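You operate a simulated robot arm through the tools that you are given. There is no shell and no other tool. Be economical: measure what you need, move in short steps, check, and stop when the job is done.

Carry out the task below with a simulated robot arm. There is one attempt and no reset: what you move stays moved.

## Task
Move the coupler plunger till under 2 % is reflected, then switch off.
Fine: use the microwave switch; lock the plunger again; leave the stubs as set.

It is judged by the outcome, as a careful person would: the job done as asked, and still so three seconds after it is handed in. It fails if anything else is knocked over, pushed out of place, dropped, spilled or broken.

## Robot
A 6-joint arm with a two-finger parallel gripper, fixed in place. Base frame: the origin is at the foot of the arm, x ahead of it, y to its left, z up. Readings come in mm, degrees, newtons and seconds.
With the tool pointing down near the work surface it reaches from about 360 to 820 mm from the base axis. Its first joint turns from -166.0 to 166.0 degrees. Payload 3.91 kg.
Tool frame: the origin (TCP) lies between the finger pads and is the grasp point; the fingertips stand 30 mm ahead of it; z points along the fingers, y is the line along which they close. Largest opening 110 mm; finger width 20, thickness 10; the body of the gripper, 48 by 112 mm, starts 55 mm behind the TCP.
Orientation is told as [roll, pitch, yaw] about the base's x, y, z axes, in that order, counted from this pose: with the fingers straight down and closing along the base's y, the tool's x points along the base's -x, its y along +y and its z along -z.

## Interface
- The arm moves only by the tool servo_tool. Its argument "steps" is a list of rows, each an object of numbers (a shift or turn left out is 0, a gripper value left out holds the last): "tx", "ty", "tz": the shift along the tool's x, y, z in mm; "ax", "ay", "az": the turn, a rotation vector about the tool's x, y, z in degrees; "claw": the finger opening in mm, from 0 to 110. In form: [{"tx": .., "ty": .., "tz": .., "ax": .., "ay": .., "az": .., "claw": ..}, ...]. A call has 1 to 20 rows; each row is the pose to reach, as a shift and turn from the pose commanded when the call began, along the tool's axes at that moment. A row lasts 0.2 s, in which the tool goes at most 50 mm and 8.6 degrees; a call with a longer step from one row to the next is refused whole, and so is a gripper value outside its range. Where a pose cannot be reached the arm comes as near as it can. A force on the tool above 40 N (or 10 N above the force at the start of the call, whichever is more), or a blocked arm, ends the call early, and 0.2 s more pass. The fingers move at their own pace (about 45 mm/s each) and stop on an object; they squeeze with about 34 N. The grip force told is the motor's: it shows also when the fingers shut on nothing. Time passes only in rows, and 0.2 s behind the last, so rows that repeat a pose let the fingers close. It gives the time, the measured TCP pose, the force on the tool (base axes), the opening and the grip force at its end, in the units of the frame above (readings bear some noise), and new pictures: "views" is both (left out), scene, wrist or none.
- Cameras (640 x 400 px; columns grow to the right, rows downward): "scene" is fixed at [399.3, 651.4, 1557.6]; the picture's right is [-0.99, -0.14, 0.00], its down [-0.12, 0.83, -0.55] and it looks along [0.08, -0.55, -0.83] (base axes); focal length 242 px, centre (320, 200). "wrist" rides on the gripper at [77, 7, -114] in the tool frame; the picture's right is [-0.09, 1.00, 0.00], its down [-0.80, -0.07, -0.59] and it looks along [-0.59, -0.05, 0.80] (tool axes); focal length 270 px, centre (320, 200). There is no depth. A picture from a camera that has moved, and an enlarged one, comes with that camera's place and axes in the base frame and with its lens.
- move_column(by): slides the trunk up (or, below 0, down) by that many mm; the arm rides with it, the base frame stays. It gives what a move gives, with no picture.
- zoom(camera, box): a new picture of the part [left, top, right, bottom] of that camera's present view, enlarged. The clock stands still meanwhile.
- close_job(): hands the job in; it is judged then, once.

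Work in short steps. Places have to be worked out from the pictures, the camera data and where the tool is seen: move nearer, look again, correct. Check each grasp and each placing, and mend what went wrong. You have 120 turns and 200 pictures in all, those below and enlarged ones among them. Open the gripper and draw the arm clear of the work before you hand the job in, unless the task says otherwise; then end with one line.

The tools are called after "Request:" by a JSON object that holds its "api" and its "payload". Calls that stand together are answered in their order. servo_tool: Moves the arm, as the interface text tells. Its arguments: {"type":"object","properties":{"steps":{"type":"array","items":{"type":"object","properties":{"tx":{"type":"number"},"ty":{"type":"number"},"tz":{"type":"number"},"ax":{"type":"number"},"ay":{"type":"number"},"az":{"type":"number"},"claw":{"type":"number"}}}},"views":{"type":"string","enum":["both","scene","wrist","none"]}},"required":["steps"]} The other tools are called the same way: move_column (by) slides the trunk up or down; zoom (camera, box) takes an enlarged picture of a part of a camera's view; close_job () hands the job in.

At the start:

```text
time: 0.0
position: [560.0, 159.1, 1212.3]
orientation: [-0.1, 0.0, 0.0]
contact_force: [-0.1, 0.8, -1.1]
opening: 109.8
finger_force: 0.1
trunk travel left (down, up): [-525.0, 85.0]
```

scene: 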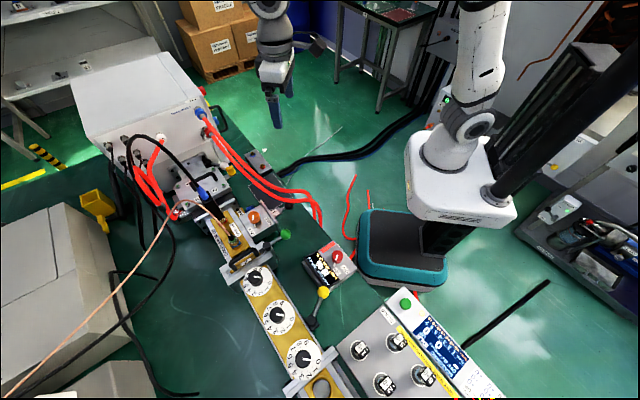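
wrist: 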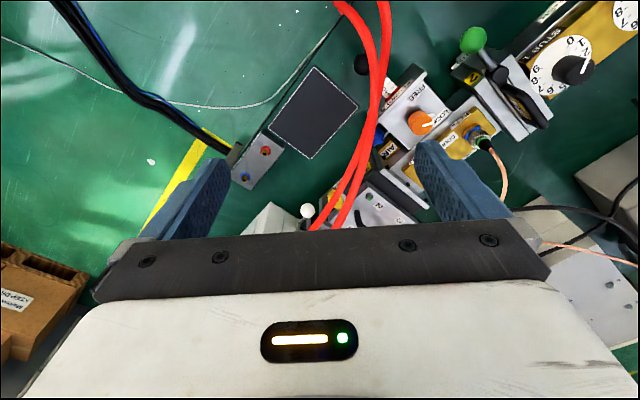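

The scene shows a waveguide line with a coupler, dials (stubs), a panel with display and knobs. I zoom in to identify the parts.

Request:
{"api": "zoom", "payload": {"camera": "scene", "box": [160, 140, 360, 265]}}

Request:
{"api": "zoom", "payload": {"camera": "scene", "box": [320, 280, 512, 400]}}

Request:
{"api": "zoom", "payload": {"camera": "scene", "box": [220, 220, 380, 320]}}

Request:
{"api": "zoom", "payload": {"camera": "wrist", "box": [320, 20, 560, 170]}}

```text
3.20 times, centred on (260, 202) of scene
camera zoom: at [399.3, 651.4, 1557.6], right [-0.99, -0.14, 0.0], down [-0.12, 0.83, -0.55], along [0.08, -0.55, -0.83], focal length 775 px, centre (512, 192)
```

zoom: 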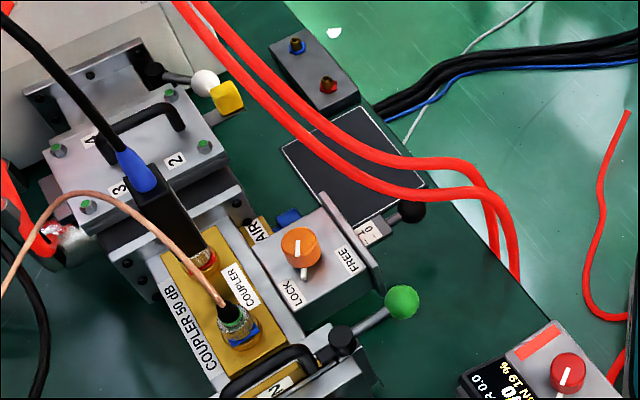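

```text
3.33 times, centred on (416, 340) of scene
camera zoom: at [399.3, 651.4, 1557.6], right [-0.99, -0.14, 0.0], down [-0.12, 0.83, -0.55], along [0.08, -0.55, -0.83], focal length 808 px, centre (0, -267)
```

zoom: 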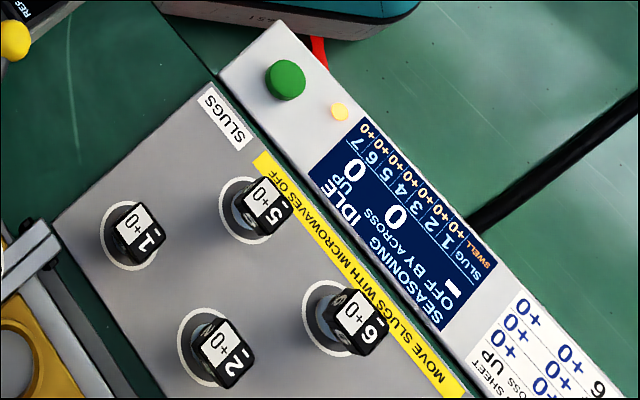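

```text
4.00 times, centred on (300, 270) of scene
camera zoom: at [399.3, 651.4, 1557.6], right [-0.99, -0.14, 0.0], down [-0.12, 0.83, -0.55], along [0.08, -0.55, -0.83], focal length 969 px, centre (400, -80)
```

zoom: 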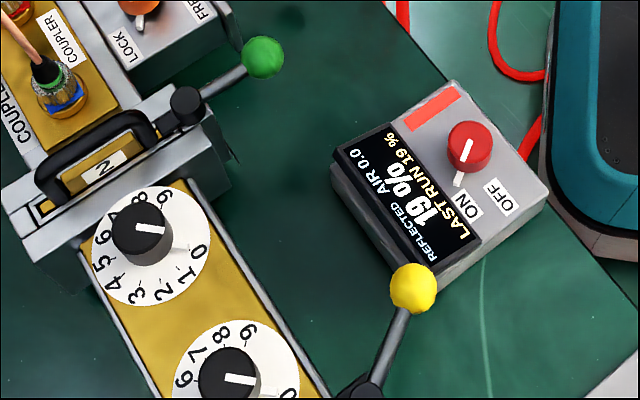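

```text
2.67 times, centred on (440, 95) of wrist
camera zoom: at [481.5, 164.9, 1327.1], right [0.09, 1.0, 0.0], down [0.8, -0.07, 0.59], along [0.59, -0.05, -0.8], focal length 721 px, centre (0, 480)
```

zoom: 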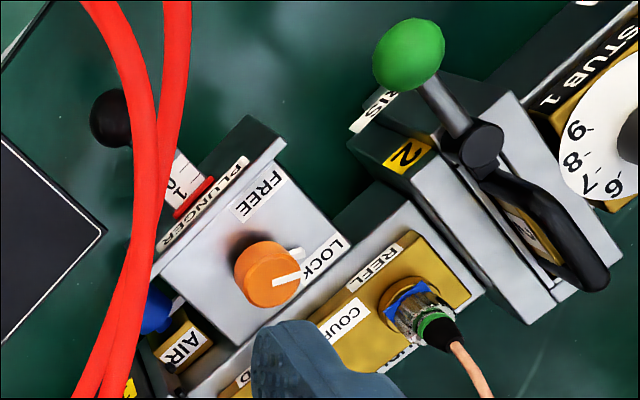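

Estimates from the two views: orange lock knob about (654,313,905), black plunger ball about (570,225,856), red microwave switch about (387,390,870). I move a bit closer for a better view of the plunger.

Request:
{"api": "servo_tool", "payload": {"steps": [{"tx": 15, "ty": 30, "tz": 25}, {"tx": 30, "ty": 60, "tz": 50}, {"tx": 45, "ty": 80, "tz": 75}, {"tx": 60, "ty": 100, "tz": 100}], "views": "wrist"}}

```text
time: 1.0
position: [500.2, 257.7, 1111.8]
orientation: [0.0, 0.1, 0.0]
contact_force: [0.0, -0.1, -0.5]
opening: 109.9
finger_force: 0.0
trunk travel left (down, up): [-525.0, 85.0]
camera wrist: at [422.1, 264.2, 1225.3], right [0.09, 1.0, 0.0], down [0.8, -0.07, 0.59], along [0.59, -0.05, -0.8], focal length 270 px, centre (320, 200)
```

wrist: 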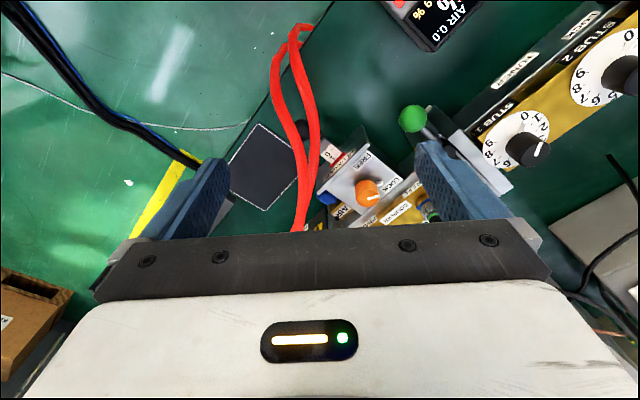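

Request:
{"api": "zoom", "payload": {"camera": "wrist", "box": [240, 90, 432, 210]}}

Request:
{"api": "zoom", "payload": {"camera": "wrist", "box": [370, 0, 498, 80]}}

Request:
{"api": "zoom", "payload": {"camera": "scene", "box": [210, 170, 322, 240]}}

```text
3.33 times, centred on (336, 150) of wrist
camera zoom: at [422.1, 264.2, 1225.3], right [0.09, 1.0, 0.0], down [0.8, -0.07, 0.59], along [0.59, -0.05, -0.8], focal length 901 px, centre (267, 367)
```

zoom: 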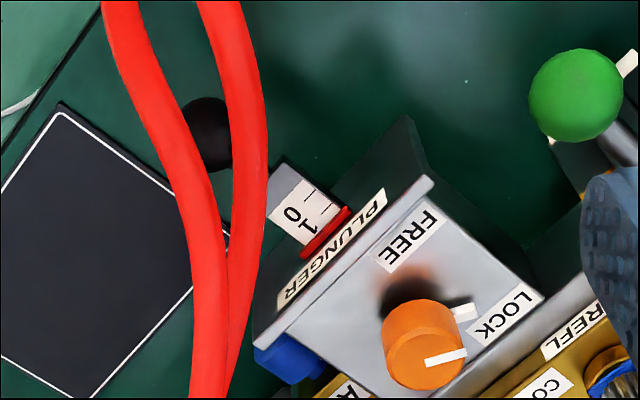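

```text
5.00 times, centred on (434, 40) of wrist
camera zoom: at [422.1, 264.2, 1225.3], right [0.09, 1.0, 0.0], down [0.8, -0.07, 0.59], along [0.59, -0.05, -0.8], focal length 1351 px, centre (-250, 1000)
```

zoom: 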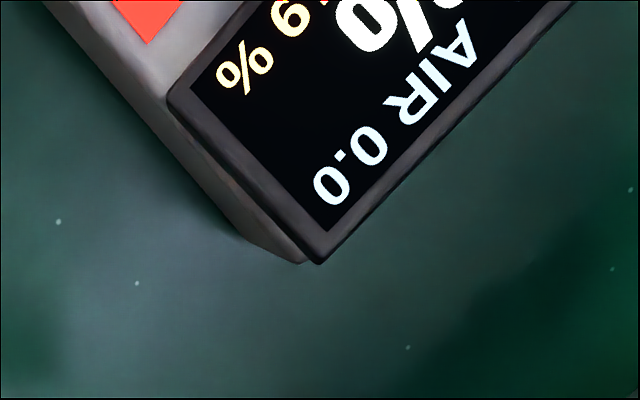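

```text
5.71 times, centred on (266, 205) of scene
camera zoom: at [399.3, 651.4, 1557.6], right [-0.99, -0.14, 0.0], down [-0.12, 0.83, -0.55], along [0.08, -0.55, -0.83], focal length 1384 px, centre (629, 171)
```

zoom: 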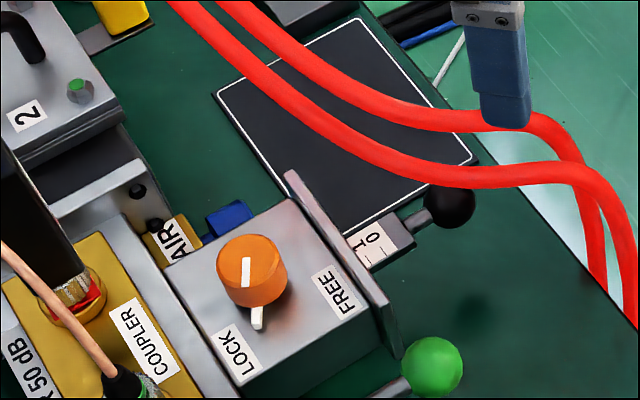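

The lock pointer looks to point at LOCK, with FREE about 90° counter-clockwise from above; red hoses arch over the plunger ball. I move closer over the knob for a better look.

Request:
{"api": "servo_tool", "payload": {"steps": [{"tx": -25, "ty": 12, "tz": 25}, {"tx": -50, "ty": 24, "tz": 50}, {"tx": -75, "ty": 36, "tz": 75}, {"tx": -100, "ty": 50, "tz": 100}], "views": "both"}}

```text
time: 2.0
position: [601.0, 312.2, 1011.6]
orientation: [0.1, 0.0, 0.0]
contact_force: [0.1, 0.0, -0.9]
opening: 110.1
finger_force: 0.1
trunk travel left (down, up): [-525.0, 85.0]
camera wrist: at [522.4, 318.1, 1126.8], right [0.09, 1.0, 0.0], down [0.8, -0.07, 0.59], along [0.59, -0.05, -0.8], focal length 270 px, centre (320, 200)
```

scene: 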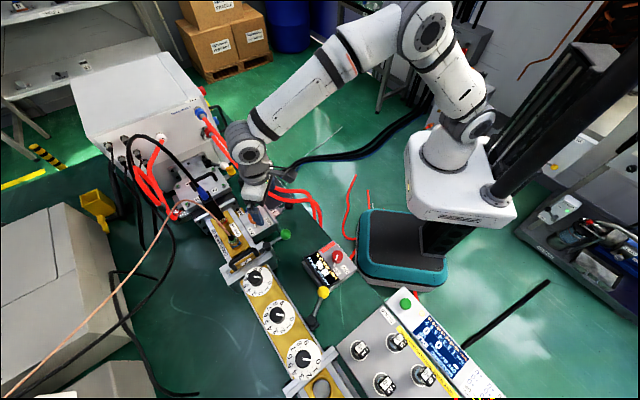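
wrist: 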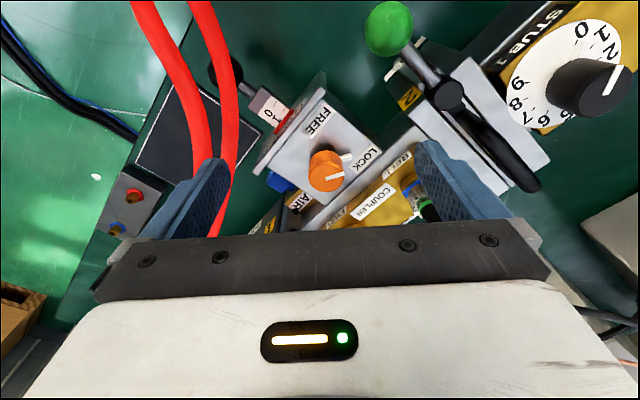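

Request:
{"api": "zoom", "payload": {"camera": "wrist", "box": [200, 60, 440, 210]}}

```text
2.67 times, centred on (320, 135) of wrist
camera zoom: at [522.4, 318.1, 1126.8], right [0.09, 1.0, 0.0], down [0.8, -0.07, 0.59], along [0.59, -0.05, -0.8], focal length 721 px, centre (320, 373)
```

zoom: 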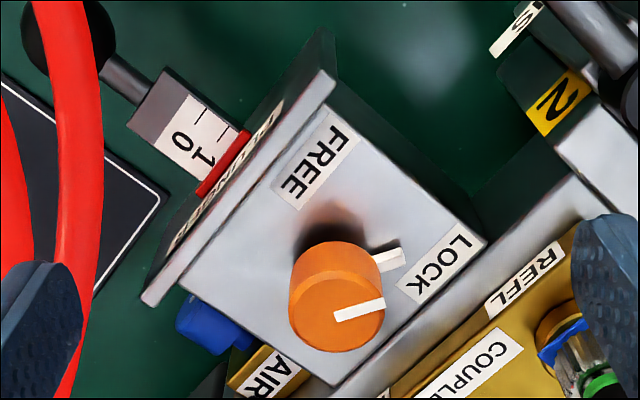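

Knob top is estimated at (655,312,917), diameter ~34 mm. I go above it with the fingers narrowed, still clear, and look.

Request:
{"api": "servo_tool", "payload": {"steps": [{"tx": -27, "ty": 0, "tz": 15, "claw": 64}, {"tx": -54, "ty": 0, "tz": 30}, {"tx": -54, "tz": 45}, {"tx": -54, "tz": 45}], "views": "both"}}

```text
time: 3.0
position: [653.9, 309.7, 967.2]
orientation: [0.1, 0.0, 0.1]
contact_force: [-0.3, -0.7, -0.1]
opening: 64.3
finger_force: 0.1
trunk travel left (down, up): [-525.0, 85.0]
camera wrist: at [575.8, 315.8, 1081.4], right [0.09, 1.0, 0.0], down [0.8, -0.07, 0.59], along [0.59, -0.05, -0.8], focal length 270 px, centre (320, 200)
```

scene: 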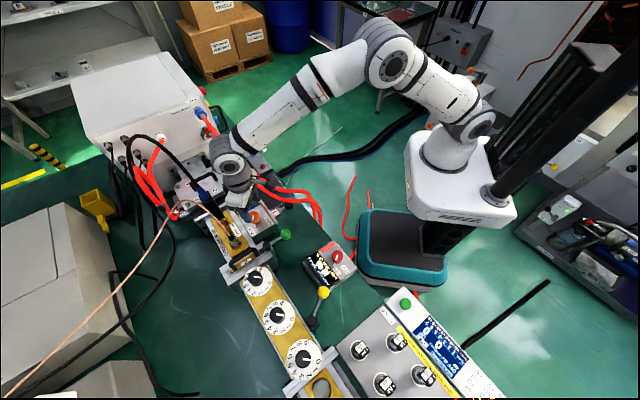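
wrist: 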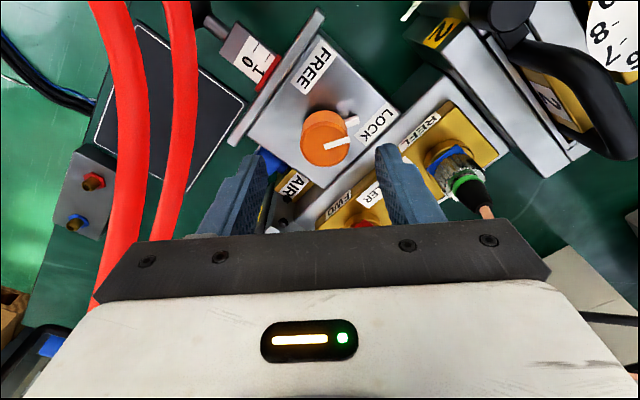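

Knob is about 3 mm to +y of the tool centre; I descend so the tips straddle the knob's orange body, then look.

Request:
{"api": "servo_tool", "payload": {"steps": [{"ty": 3, "tz": 15}, {"ty": 3, "tz": 30}, {"ty": 3, "tz": 40}, {"ty": 3, "tz": 40}], "views": "wrist"}}

Request:
{"api": "zoom", "payload": {"camera": "scene", "box": [200, 170, 312, 240]}}

```text
time: 4.0
position: [652.9, 311.4, 929.3]
orientation: [0.0, 0.1, 0.0]
contact_force: [0.1, 0.3, 0.3]
opening: 64.1
finger_force: 0.0
trunk travel left (down, up): [-525.0, 85.0]
camera wrist: at [575.4, 317.8, 1043.1], right [0.09, 1.0, 0.0], down [0.8, -0.07, 0.59], along [0.59, -0.05, -0.8], focal length 270 px, centre (320, 200)
```

wrist: 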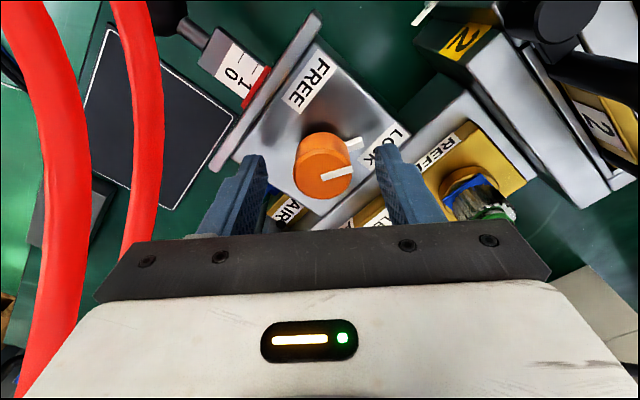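

```text
5.71 times, centred on (256, 205) of scene
camera zoom: at [399.3, 651.4, 1557.6], right [-0.99, -0.14, 0.0], down [-0.12, 0.83, -0.55], along [0.08, -0.55, -0.83], focal length 1384 px, centre (686, 171)
```

zoom: 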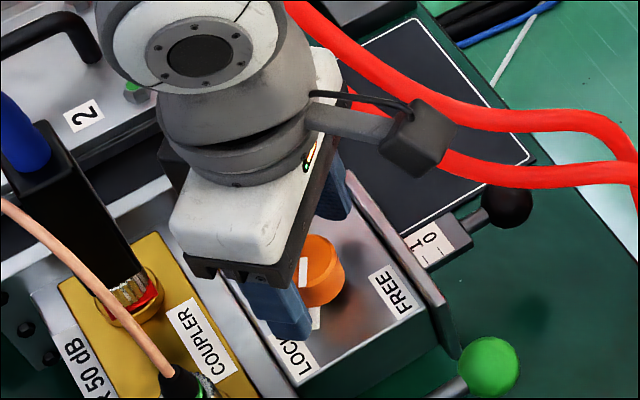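

Fingers straddle the knob, centred. I close on it.

Request:
{"api": "servo_tool", "payload": {"steps": [{"tz": 2, "claw": 20}, {"tz": 2}, {"tz": 2}, {"tz": 2}], "views": "wrist"}}

```text
time: 5.0
position: [652.6, 312.6, 926.5]
orientation: [0.0, 0.0, -0.1]
contact_force: [0.3, 8.2, -1.2]
opening: 32.9
finger_force: 45.0
trunk travel left (down, up): [-525.0, 85.0]
camera wrist: at [575.4, 318.9, 1041.2], right [0.09, 1.0, 0.0], down [0.8, -0.07, 0.59], along [0.59, -0.05, -0.8], focal length 270 px, centre (320, 200)
```

wrist: 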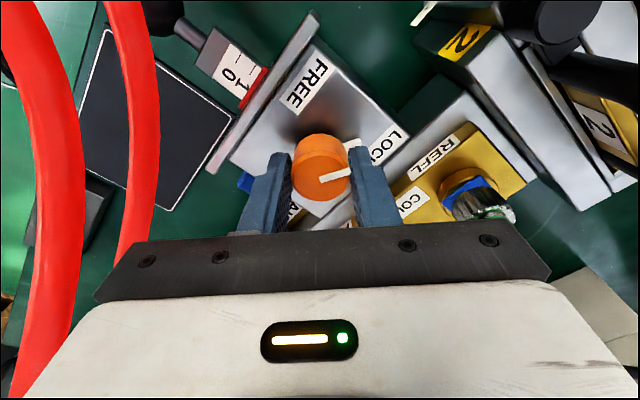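

Gripped at 33 mm. I nudge 1.5 mm to +y to relax the side force and turn 30° counter-clockwise (from above), then check.

Request:
{"api": "servo_tool", "payload": {"steps": [{"ty": 1.5}, {"ty": 1.5, "az": -7.5}, {"ty": 1.5, "az": -15}, {"ty": 1.5, "az": -22.5}, {"ty": 1.5, "az": -30}], "views": "wrist"}}

```text
time: 6.2
position: [655.2, 310.6, 926.3]
orientation: [0.0, 0.1, 30.1]
contact_force: [5.7, -7.6, 4.1]
opening: 32.7
finger_force: 45.1
trunk travel left (down, up): [-525.0, 85.0]
camera wrist: at [582.8, 278.0, 1041.3], right [-0.42, 0.91, 0.0], down [0.73, 0.34, 0.59], along [0.54, 0.25, -0.8], focal length 270 px, centre (320, 200)
```

wrist: 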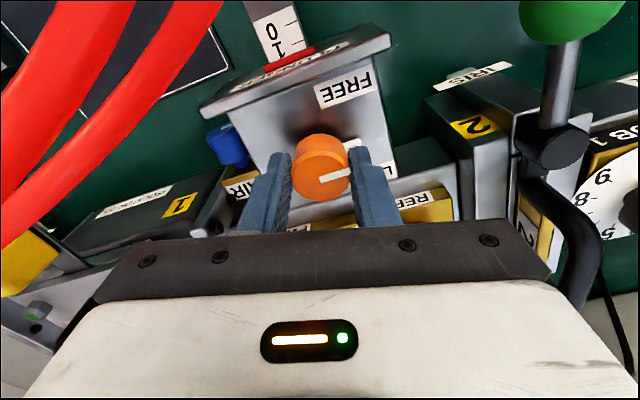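

The knob turned with the gripper. I go on another 30°.

Request:
{"api": "servo_tool", "payload": {"steps": [{"az": -7.5}, {"az": -15}, {"az": -22.5}, {"az": -30}], "views": "wrist"}}

```text
time: 7.2
position: [654.2, 309.6, 927.4]
orientation: [0.0, -0.1, 60.0]
contact_force: [10.2, -25.9, 9.0]
opening: 32.6
finger_force: 45.3
trunk travel left (down, up): [-525.0, 85.0]
camera wrist: at [609.4, 246.1, 1041.1], right [-0.82, 0.57, 0.0], down [0.46, 0.66, 0.6], along [0.34, 0.49, -0.8], focal length 270 px, centre (320, 200)
```

wrist: 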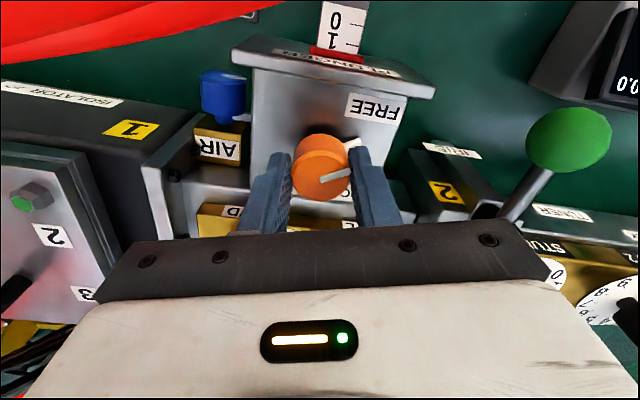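

Side force is rising, perhaps a slight offset or the stop. I shift to relieve it and turn a further 10° while watching.

Request:
{"api": "servo_tool", "payload": {"steps": [{"tx": 1.2, "ty": -1.5}, {"tx": 1.2, "ty": -1.5}, {"tx": 1.2, "ty": -1.5, "az": -5}, {"tx": 1.2, "ty": -1.5, "az": -10}], "views": "wrist"}}

Request:
{"api": "zoom", "payload": {"camera": "wrist", "box": [220, 30, 444, 170]}}

```text
time: 8.2
position: [655.4, 310.4, 925.7]
orientation: [-0.1, -0.1, 70.0]
contact_force: [15.8, -13.0, 6.8]
opening: 33.5
finger_force: 45.3
trunk travel left (down, up): [-525.0, 85.0]
camera wrist: at [621.4, 238.8, 1040.4], right [-0.91, 0.42, 0.0], down [0.34, 0.73, 0.6], along [0.25, 0.54, -0.8], focal length 270 px, centre (320, 200)
```

wrist: 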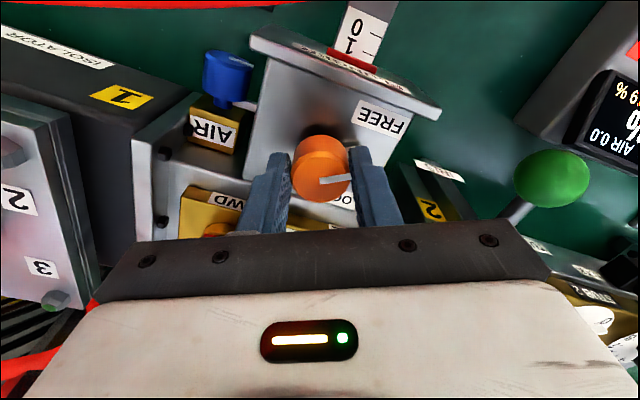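

```text
2.86 times, centred on (332, 100) of wrist
camera zoom: at [621.4, 238.8, 1040.4], right [-0.91, 0.42, 0.0], down [0.34, 0.73, 0.6], along [0.25, 0.54, -0.8], focal length 772 px, centre (286, 486)
```

zoom: 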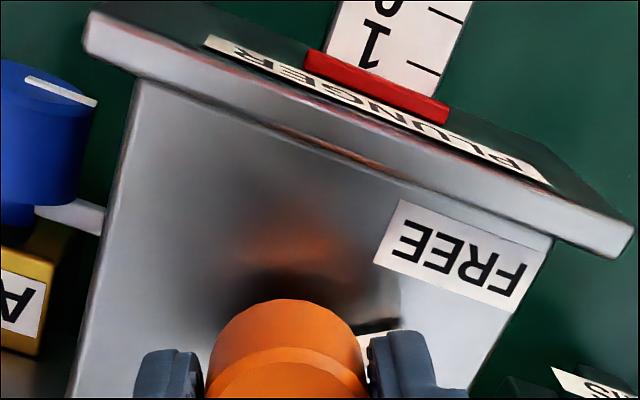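

The pointer has moved about 62° and the last turn slipped slightly on the knob, suggesting the FREE stop. I open and raise to inspect.

Request:
{"api": "servo_tool", "payload": {"steps": [{"claw": 64}, {"claw": 64}, {"claw": 64}, {"tz": -25}, {"tz": -50}, {"tz": -75}], "views": "wrist"}}

Request:
{"api": "zoom", "payload": {"camera": "wrist", "box": [220, 20, 444, 160]}}

Request:
{"api": "zoom", "payload": {"camera": "scene", "box": [210, 180, 370, 280]}}

```text
time: 9.6
position: [655.0, 309.2, 1002.8]
orientation: [0.0, 0.0, 70.0]
contact_force: [-0.2, 0.5, 0.3]
opening: 64.2
finger_force: 0.0
trunk travel left (down, up): [-525.0, 85.0]
camera wrist: at [621.1, 239.6, 1116.9], right [-0.91, 0.42, 0.0], down [0.34, 0.73, 0.59], along [0.25, 0.54, -0.8], focal length 270 px, centre (320, 200)
```

wrist: 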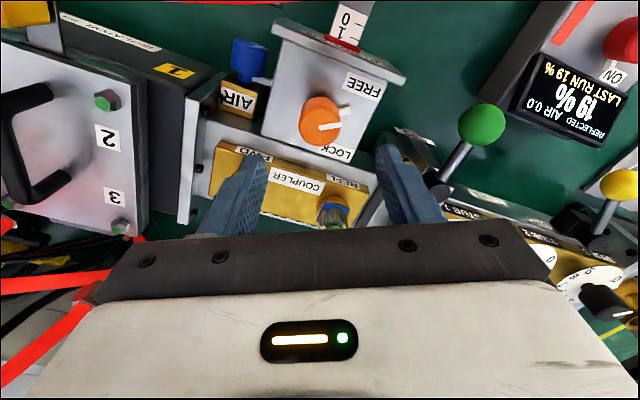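

```text
2.86 times, centred on (332, 90) of wrist
camera zoom: at [621.1, 239.6, 1116.9], right [-0.91, 0.42, 0.0], down [0.34, 0.73, 0.59], along [0.25, 0.54, -0.8], focal length 772 px, centre (286, 514)
```

zoom: 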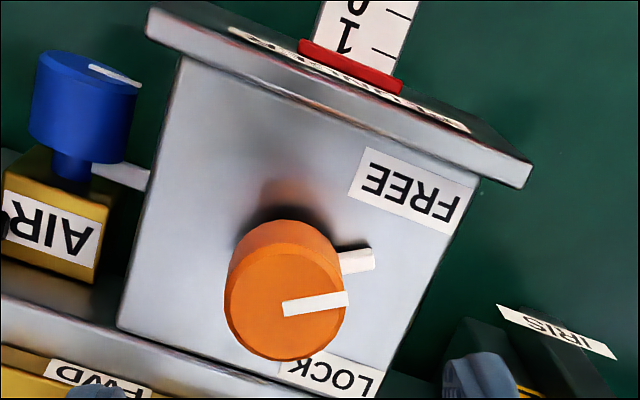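

```text
4.00 times, centred on (290, 230) of scene
camera zoom: at [399.3, 651.4, 1557.6], right [-0.99, -0.14, 0.0], down [-0.12, 0.83, -0.55], along [0.08, -0.55, -0.83], focal length 969 px, centre (440, 80)
```

zoom: 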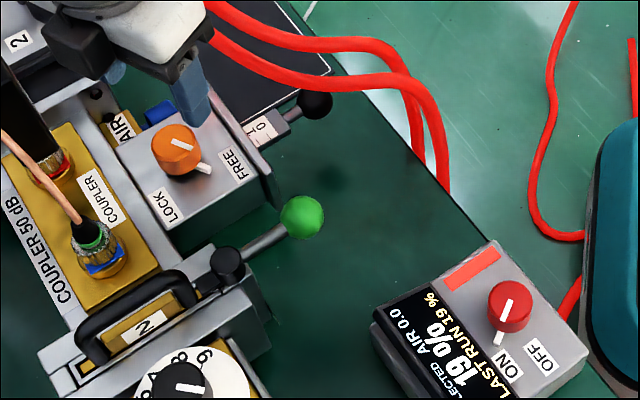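

Pointer is now at ~167° (FREE label at ~180°, start was ~102°). To be sure it is at the FREE end, I regrip and try a further turn.

Request:
{"api": "servo_tool", "payload": {"steps": [{"tz": 30}, {"tz": 60}, {"tz": 76}, {"tz": 76, "claw": 20}, {"tz": 76, "claw": 20}, {"tz": 76, "claw": 20}, {"tz": 76, "claw": 20}], "views": "wrist"}}

Request:
{"api": "servo_tool", "payload": {"steps": [{"az": -5}, {"az": -10}, {"az": -15}], "views": "wrist"}}

```text
time: 11.2
position: [654.9, 310.5, 925.2]
orientation: [0.0, -0.1, 69.9]
contact_force: [6.2, -2.6, -0.7]
opening: 33.4
finger_force: 44.9
trunk travel left (down, up): [-525.0, 85.0]
camera wrist: at [621.6, 239.4, 1039.3], right [-0.91, 0.42, 0.0], down [0.34, 0.73, 0.59], along [0.25, 0.54, -0.8], focal length 270 px, centre (320, 200)
```

wrist: 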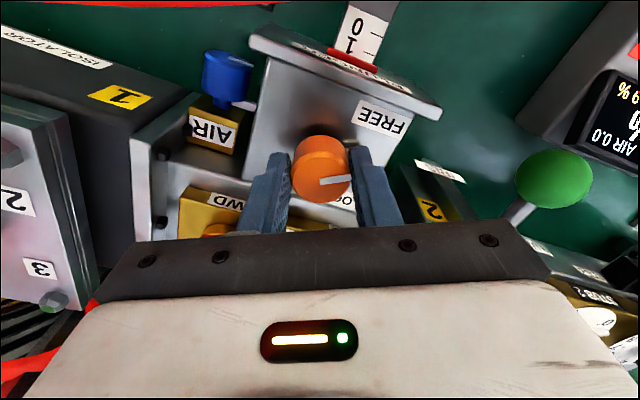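

```text
time: 12.0
position: [655.5, 310.2, 925.2]
orientation: [0.0, 0.1, 85.1]
contact_force: [10.3, -3.2, 0.2]
opening: 33.4
finger_force: 45.2
trunk travel left (down, up): [-525.0, 85.0]
camera wrist: at [641.7, 233.7, 1039.3], right [-0.98, 0.17, 0.0], down [0.14, 0.79, 0.59], along [0.1, 0.59, -0.8], focal length 270 px, centre (320, 200)
```

wrist: 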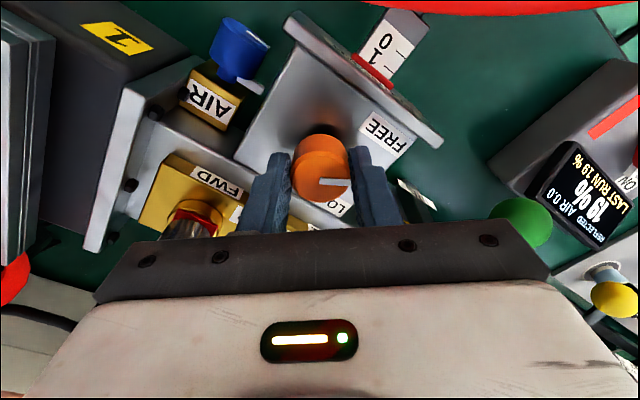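

The line slipped relative to the grip at the same angle as before, so the knob is at its FREE stop (~168°). I release, rise, and retreat toward the base side above the table edge while turning to yaw 135° for a horizontal approach along the plunger rod, under the hoses.

Request:
{"api": "servo_tool", "payload": {"steps": [{"claw": 64}, {"claw": 64}, {"claw": 64}, {"tz": -35}, {"tz": -70}, {"tz": -110}, {"tz": -120, "tx": 25, "ty": 22, "az": -6}, {"tz": -120, "tx": 50, "ty": 44, "az": -12}, {"tz": -120, "tx": 75, "ty": 66, "az": -19}, {"tz": -120, "tx": 100, "ty": 88, "az": -26}, {"tz": -120, "tx": 125, "ty": 110, "az": -34}, {"tz": -120, "tx": 155, "ty": 135, "az": -42}, {"tz": -120, "tx": 184, "ty": 159, "az": -50}], "views": "both"}}

```text
time: 14.8
position: [480.9, 141.8, 1045.0]
orientation: [0.0, 0.0, 135.1]
contact_force: [0.0, -0.1, 0.0]
opening: 64.1
finger_force: 0.1
trunk travel left (down, up): [-525.0, 85.0]
camera wrist: at [529.3, 83.5, 1160.4], right [-0.77, -0.64, 0.0], down [-0.52, 0.62, 0.59], along [-0.38, 0.45, -0.8], focal length 270 px, centre (320, 200)
```

scene: 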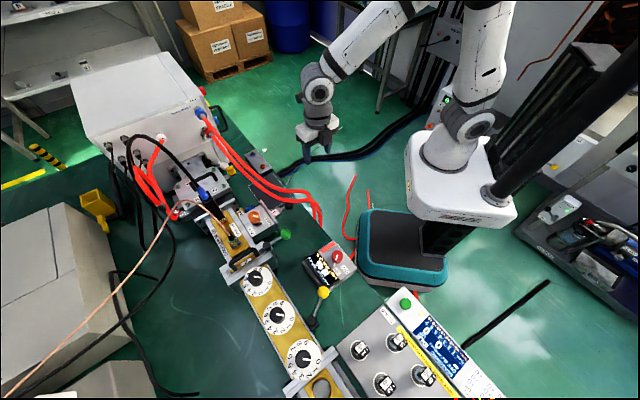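
wrist: 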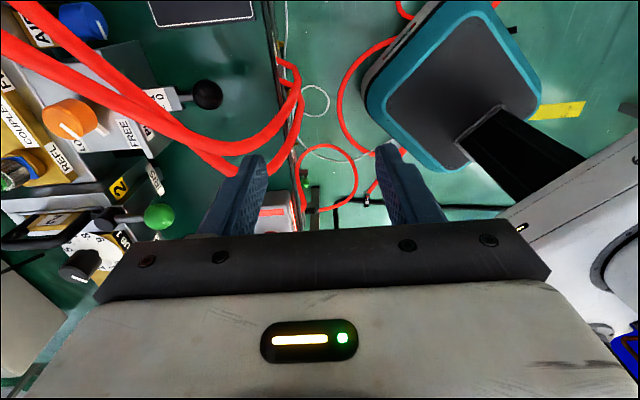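

I zoom to understand the hoses and the ball from this side.

Request:
{"api": "zoom", "payload": {"camera": "wrist", "box": [100, 30, 340, 180]}}

Request:
{"api": "zoom", "payload": {"camera": "scene", "box": [230, 160, 342, 230]}}

```text
2.67 times, centred on (220, 105) of wrist
camera zoom: at [529.3, 83.5, 1160.4], right [-0.77, -0.64, 0.0], down [-0.52, 0.62, 0.59], along [-0.38, 0.45, -0.8], focal length 721 px, centre (587, 453)
```

zoom: 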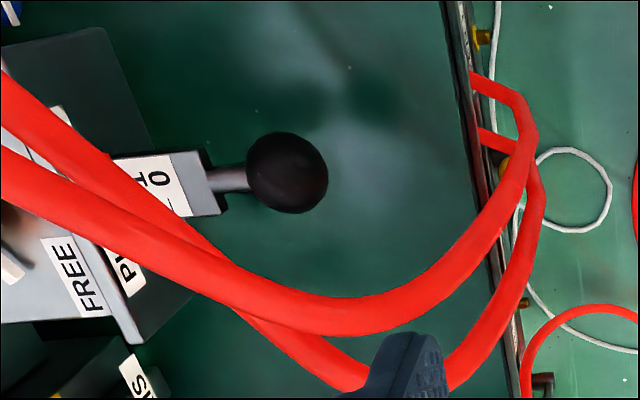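

```text
5.71 times, centred on (286, 195) of scene
camera zoom: at [399.3, 651.4, 1557.6], right [-0.99, -0.14, 0.0], down [-0.12, 0.83, -0.55], along [0.08, -0.55, -0.83], focal length 1384 px, centre (514, 229)
```

zoom: 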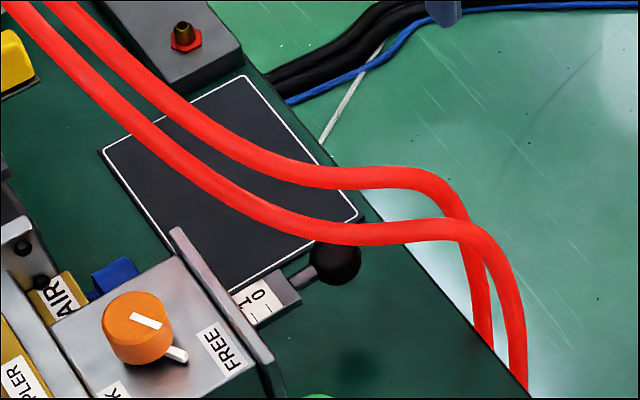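

The L hose plunges at about (495,200), right beside a 45° approach, so I choose an approach mainly along +y (pointing (0.34,0.94), 20° down), with fingers closing vertically on the ball. First yaw to 160° and shift away.

Request:
{"api": "servo_tool", "payload": {"steps": [{"tx": 20, "az": -8}, {"tx": 40, "az": -16}, {"tx": 60, "az": -25}], "views": "none"}}

Request:
{"api": "servo_tool", "payload": {"steps": [{"ax": 8}, {"ax": 16}, {"ax": 24}, {"ax": 32}, {"ax": 40}, {"ax": 48}, {"ax": 56}, {"ax": 63}, {"ax": 70}], "views": "both"}}

```text
refused: row 3 steps farther than a row can; nothing moved
```

```text
time: 16.8
position: [430.3, 209.7, 1247.6]
orientation: [-58.1, -0.5, 132.9]
contact_force: [0.4, -0.3, -0.2]
opening: 63.8
finger_force: 0.1
out of reach, approached as far as the arm can: row 4, 5, 6, 7, 8, 9
trunk travel left (down, up): [-525.0, 85.0]
camera wrist: at [408.5, 84.1, 1301.5], right [-0.45, -0.29, -0.84], down [-0.89, 0.26, 0.38], along [0.11, 0.92, -0.38], focal length 270 px, centre (320, 200)
```

scene: 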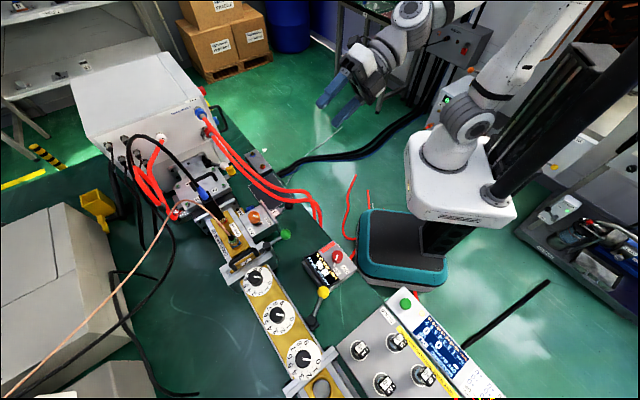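
wrist: 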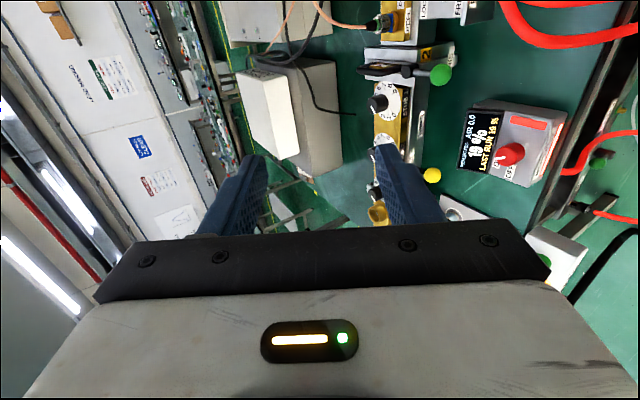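

The tilt ran out of reach since the wrist came too near the base at that spot (and the yaw was refused). I now move the tool outward and to -y, turning its heading toward +y, keeping well above everything.

Request:
{"api": "servo_tool", "payload": {"steps": [{"tx": 33, "ty": 14, "tz": 7}, {"tx": 66, "ty": 28, "tz": 14, "ay": -4.4, "az": -2.7}, {"tx": 99, "ty": 42, "tz": 22, "ay": -8.8, "az": -5.5}, {"tx": 132, "ty": 56, "tz": 29, "ay": -13.2, "az": -8.2}, {"tx": 165, "ty": 70, "tz": 36, "ay": -17.6, "az": -11}, {"tx": 198, "ty": 84, "tz": 44, "ay": -21.8, "az": -13.7}], "views": "scene"}}

```text
time: 18.2
position: [645.7, 143.1, 1309.4]
orientation: [-53.3, -4.6, 156.0]
contact_force: [1.4, -0.1, -0.8]
opening: 63.9
finger_force: 0.2
out of reach, approached as far as the arm can: row 1, 2, 3, 4, 5, 6
trunk travel left (down, up): [-525.0, 85.0]
```

scene: 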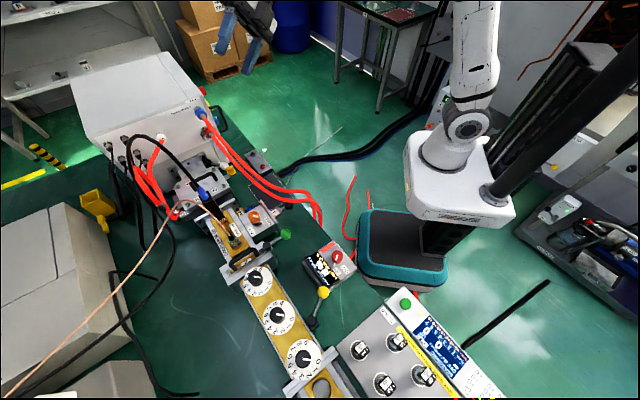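

The horizontal pose is only reachable high relative to the shoulder, so lowering the trunk should help. I lower by 150 mm first, still well above everything.

Request:
{"api": "move_column", "payload": {"by": -150}}

Request:
{"api": "servo_tool", "payload": {"steps": [{"tx": 0}], "views": "both"}}

```text
time: 19.9
position: [640.4, 144.6, 1163.5]
orientation: [-53.5, -4.3, 156.1]
contact_force: [-0.2, 0.5, -0.4]
opening: 64.1
finger_force: 0.1
trunk travel left (down, up): [-375.0, 235.0]
```

```text
time: 20.4
position: [641.2, 145.4, 1162.6]
orientation: [-53.4, -4.4, 156.1]
contact_force: [-0.2, 0.4, -0.4]
opening: 63.9
finger_force: 0.0
trunk travel left (down, up): [-375.0, 235.0]
camera wrist: at [675.4, 24.3, 1220.2], right [-0.37, -0.48, -0.79], down [-0.88, -0.09, 0.47], along [-0.29, 0.87, -0.39], focal length 270 px, centre (320, 200)
```

scene: 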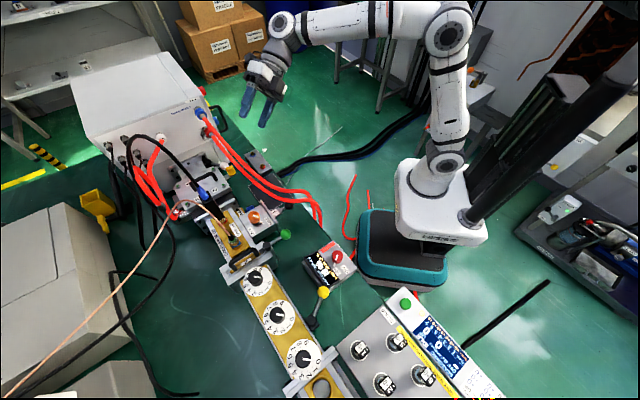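
wrist: 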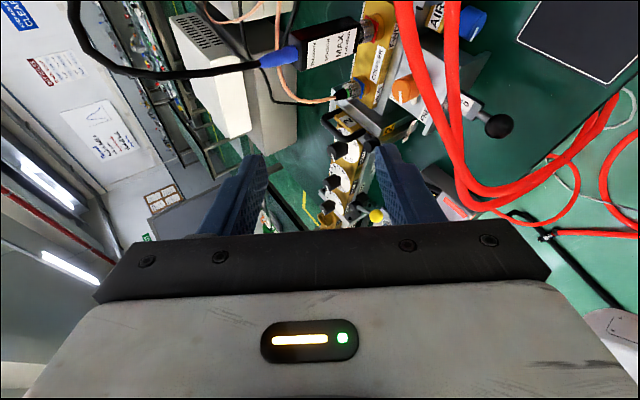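

Now the tool points roughly the right way at z≈1163. I move toward the staging area on the -y side of the ball.

Request:
{"api": "servo_tool", "payload": {"steps": [{"tx": -16, "ty": 27, "tz": -10}, {"tx": -31, "ty": 54, "tz": -19}, {"tx": -46, "ty": 81, "tz": -28}, {"tx": -62, "ty": 108, "tz": -38}], "views": "scene"}}

```text
time: 21.4
position: [554.6, 130.8, 1169.1]
orientation: [-51.6, -5.6, 154.7]
contact_force: [-0.8, 0.1, -0.1]
opening: 64.1
finger_force: 0.0
out of reach, approached as far as the arm can: row 1, 2, 3, 4
trunk travel left (down, up): [-375.0, 235.0]
```

scene: 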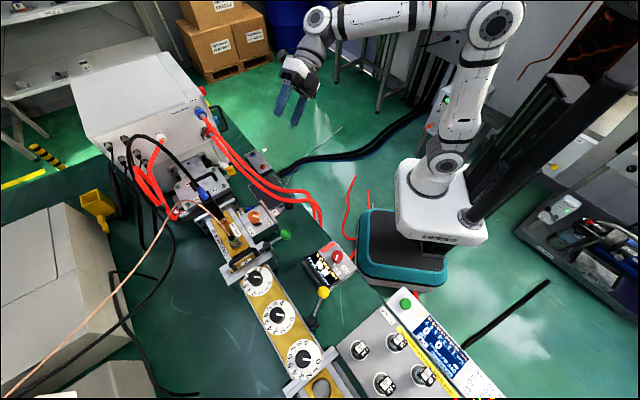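

Lower the trunk another 180 mm; TCP would come to about (554,130,990), still clear of the hoses (y≥200).

Request:
{"api": "move_column", "payload": {"by": -180}}

Request:
{"api": "servo_tool", "payload": {"steps": [{"tx": 0}], "views": "both"}}

```text
time: 23.4
position: [555.6, 131.5, 988.1]
orientation: [-51.5, -5.6, 154.6]
contact_force: [0.8, 0.1, -0.2]
opening: 64.0
finger_force: 0.0
trunk travel left (down, up): [-195.0, 415.0]
```

```text
time: 23.8
position: [556.4, 131.3, 989.0]
orientation: [-51.5, -5.6, 154.6]
contact_force: [-0.3, -0.1, -0.3]
opening: 63.9
finger_force: 0.0
trunk travel left (down, up): [-195.0, 415.0]
camera wrist: at [589.5, 10.7, 1046.5], right [-0.41, -0.49, -0.77], down [-0.86, -0.06, 0.5], along [-0.29, 0.87, -0.4], focal length 270 px, centre (320, 200)
```

scene: 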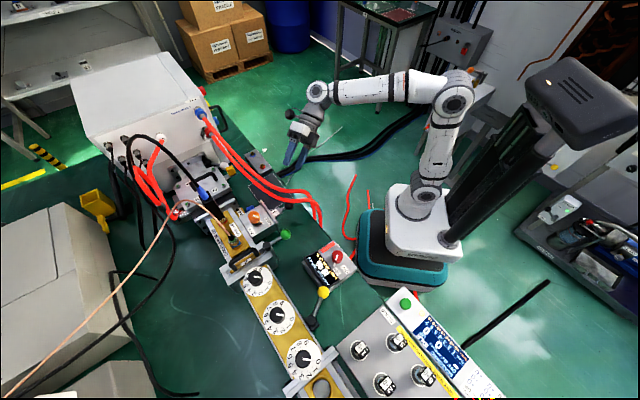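
wrist: 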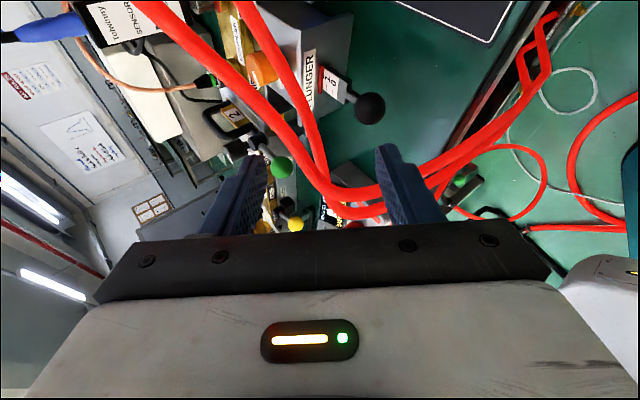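

Ball confirmed at about (570,226,857). To tilt flatter I first raise 70 mm while tilting 18°, then lower the trunk more.

Request:
{"api": "servo_tool", "payload": {"steps": [{"tx": -7, "ty": -18, "tz": -11}, {"tx": -7, "ty": -36, "tz": -22, "ax": 6}, {"tx": -7, "ty": -54, "tz": -33, "ax": 12}, {"tx": -7, "ty": -54, "tz": -43, "ax": 18}, {"tx": -7, "ty": -54, "tz": -43, "ax": 18}], "views": "none"}}

```text
time: 24.9
position: [560.7, 142.3, 1092.9]
orientation: [-68.7, -6.3, 154.3]
contact_force: [-0.7, 0.2, 0.1]
opening: 64.2
finger_force: 0.1
out of reach, approached as far as the arm can: row 3, 4, 5
trunk travel left (down, up): [-195.0, 415.0]
```

Tilt is now ~69°. Lowering the trunk 190 mm brings the TCP to about (561,142,903), clear of hoses and table.

Request:
{"api": "move_column", "payload": {"by": -190}}

Request:
{"api": "servo_tool", "payload": {"steps": [{"tx": 0}], "views": "both"}}

```text
time: 27.0
position: [561.0, 143.1, 900.9]
orientation: [-68.7, -6.3, 154.2]
contact_force: [-0.4, -0.8, 0.1]
opening: 64.3
finger_force: 0.0
trunk travel left (down, up): [-5.0, 605.0]
```

```text
time: 27.4
position: [560.4, 142.8, 902.0]
orientation: [-68.8, -6.3, 154.2]
contact_force: [0.3, 0.5, 1.5]
opening: 63.9
finger_force: 0.1
trunk travel left (down, up): [-5.0, 605.0]
camera wrist: at [584.9, 8.8, 927.7], right [-0.33, -0.24, -0.91], down [-0.92, -0.14, 0.37], along [-0.22, 0.96, -0.18], focal length 270 px, centre (320, 200)
```

scene: 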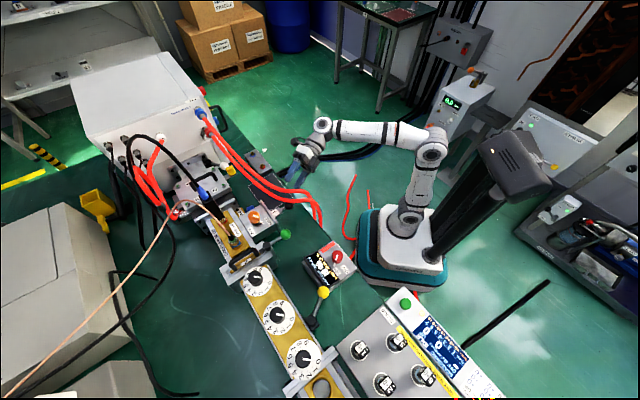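
wrist: 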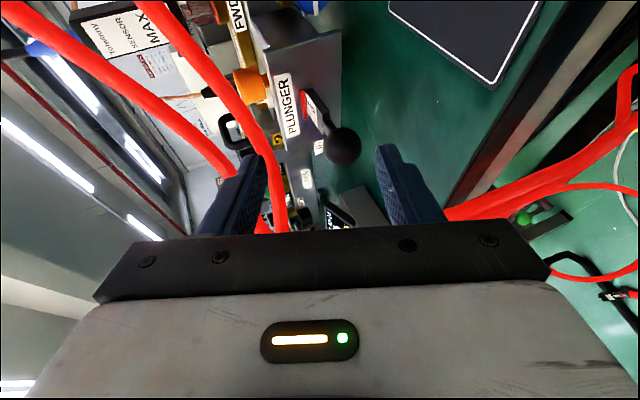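

The ball sits nearly between the fingers in view (ball ≈ (570,226,855)). I narrow the opening to 46 and go halfway along the approach, then look.

Request:
{"api": "servo_tool", "payload": {"steps": [{"tx": -12, "ty": 8, "tz": 10, "claw": 46}, {"tx": -23, "ty": 17, "tz": 25}, {"tx": -23, "ty": 17, "tz": 40}], "views": "both"}}

Request:
{"api": "zoom", "payload": {"camera": "scene", "box": [230, 160, 342, 230]}}

```text
time: 28.2
position: [552.7, 186.1, 884.0]
orientation: [-68.5, -6.6, 154.2]
contact_force: [0.2, -0.5, -0.2]
opening: 45.8
finger_force: 0.1
out of reach, approached as far as the arm can: row 1, 2, 3
trunk travel left (down, up): [-5.0, 605.0]
camera wrist: at [576.5, 52.5, 911.6], right [-0.33, -0.24, -0.91], down [-0.92, -0.14, 0.37], along [-0.22, 0.96, -0.18], focal length 270 px, centre (320, 200)
```

scene: 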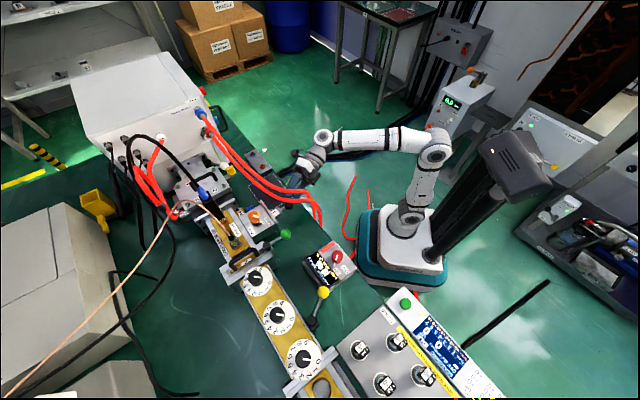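
wrist: 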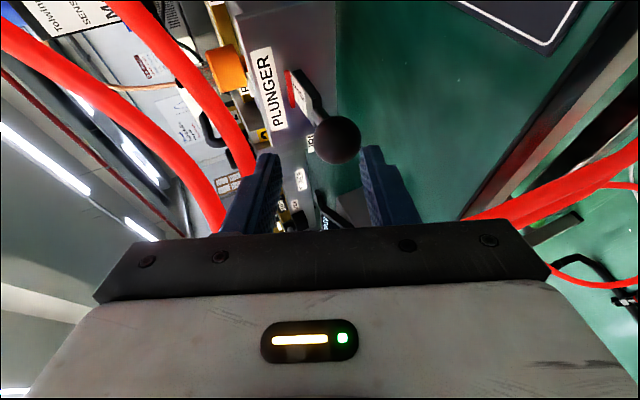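

```text
5.71 times, centred on (286, 195) of scene
camera zoom: at [399.3, 651.4, 1557.6], right [-0.99, -0.14, 0.0], down [-0.12, 0.83, -0.55], along [0.08, -0.55, -0.83], focal length 1384 px, centre (514, 229)
```

zoom: 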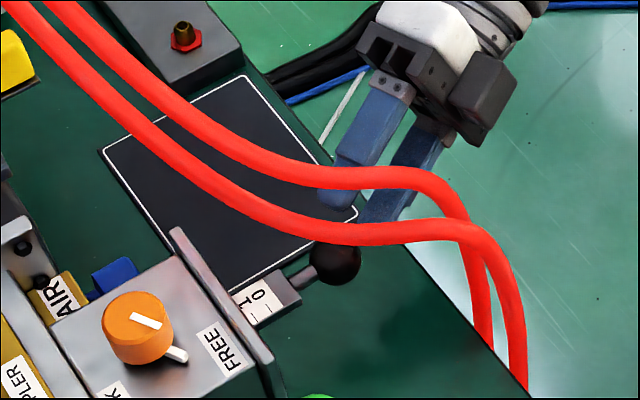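

Fingers pass beneath the hoses. The ball is ~12 mm to the lower side and 52 mm ahead; I correct and advance 38 mm.

Request:
{"api": "servo_tool", "payload": {"steps": [{"tx": 2, "ty": 12, "tz": 0}, {"tx": 2, "ty": 12, "tz": 15}, {"tx": 2, "ty": 12, "tz": 28}], "views": "wrist"}}

Request:
{"api": "zoom", "payload": {"camera": "scene", "box": [230, 160, 342, 230]}}

```text
time: 29.0
position: [564.2, 211.1, 876.7]
orientation: [-68.5, -6.6, 154.2]
contact_force: [0.2, -1.6, 0.1]
opening: 46.4
finger_force: 0.4
out of reach, approached as far as the arm can: row 1, 2, 3
trunk travel left (down, up): [-5.0, 605.0]
camera wrist: at [587.1, 76.9, 902.8], right [-0.33, -0.25, -0.91], down [-0.92, -0.14, 0.37], along [-0.22, 0.96, -0.18], focal length 270 px, centre (320, 200)
```

wrist: 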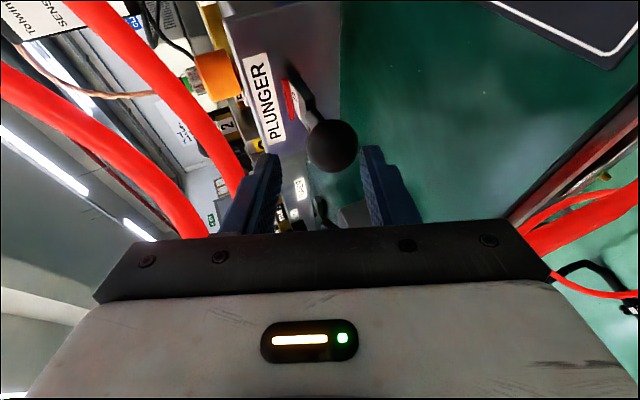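

```text
5.71 times, centred on (286, 195) of scene
camera zoom: at [399.3, 651.4, 1557.6], right [-0.99, -0.14, 0.0], down [-0.12, 0.83, -0.55], along [0.08, -0.55, -0.83], focal length 1384 px, centre (514, 229)
```

zoom: 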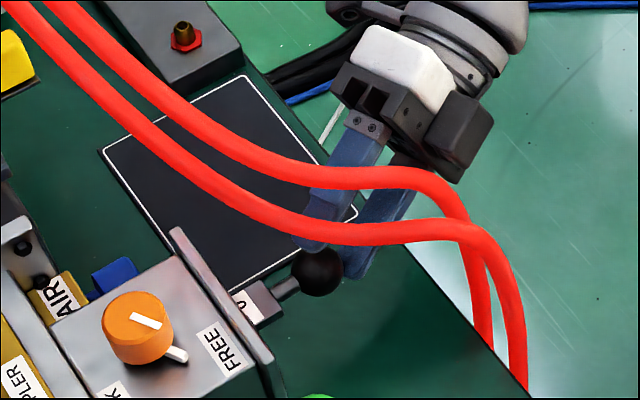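

The plunger has moved in a little (a finger touched the ball), confirming it's free. I check the display reading.

Request:
{"api": "zoom", "payload": {"camera": "scene", "box": [294, 235, 358, 295]}}

Request:
{"api": "zoom", "payload": {"camera": "wrist", "box": [240, 50, 400, 220]}}

```text
6.67 times, centred on (326, 265) of scene
camera zoom: at [399.3, 651.4, 1557.6], right [-0.99, -0.14, 0.0], down [-0.12, 0.83, -0.55], along [0.08, -0.55, -0.83], focal length 1615 px, centre (280, -233)
```

zoom: 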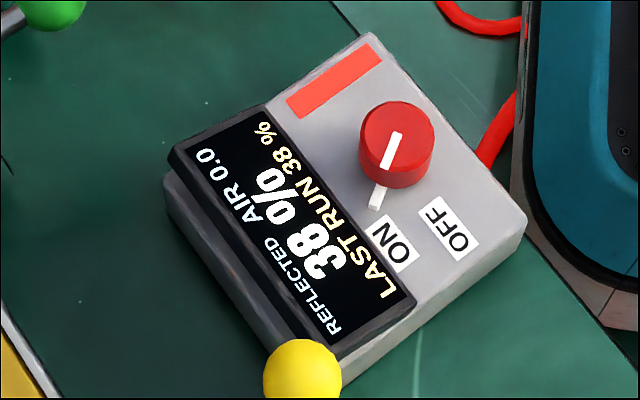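

```text
2.35 times, centred on (320, 135) of wrist
camera zoom: at [587.1, 76.9, 902.8], right [-0.33, -0.25, -0.91], down [-0.92, -0.14, 0.37], along [-0.22, 0.96, -0.18], focal length 636 px, centre (320, 353)
```

zoom: 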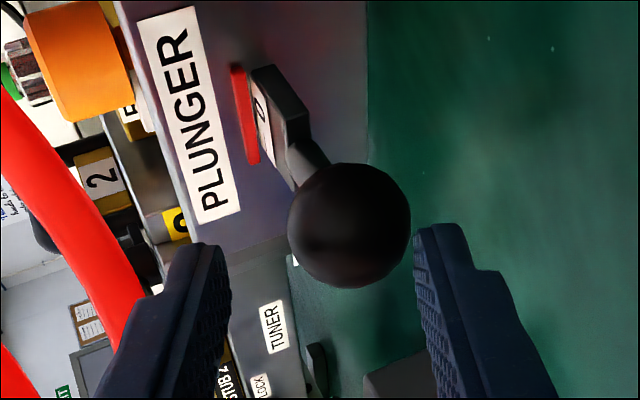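

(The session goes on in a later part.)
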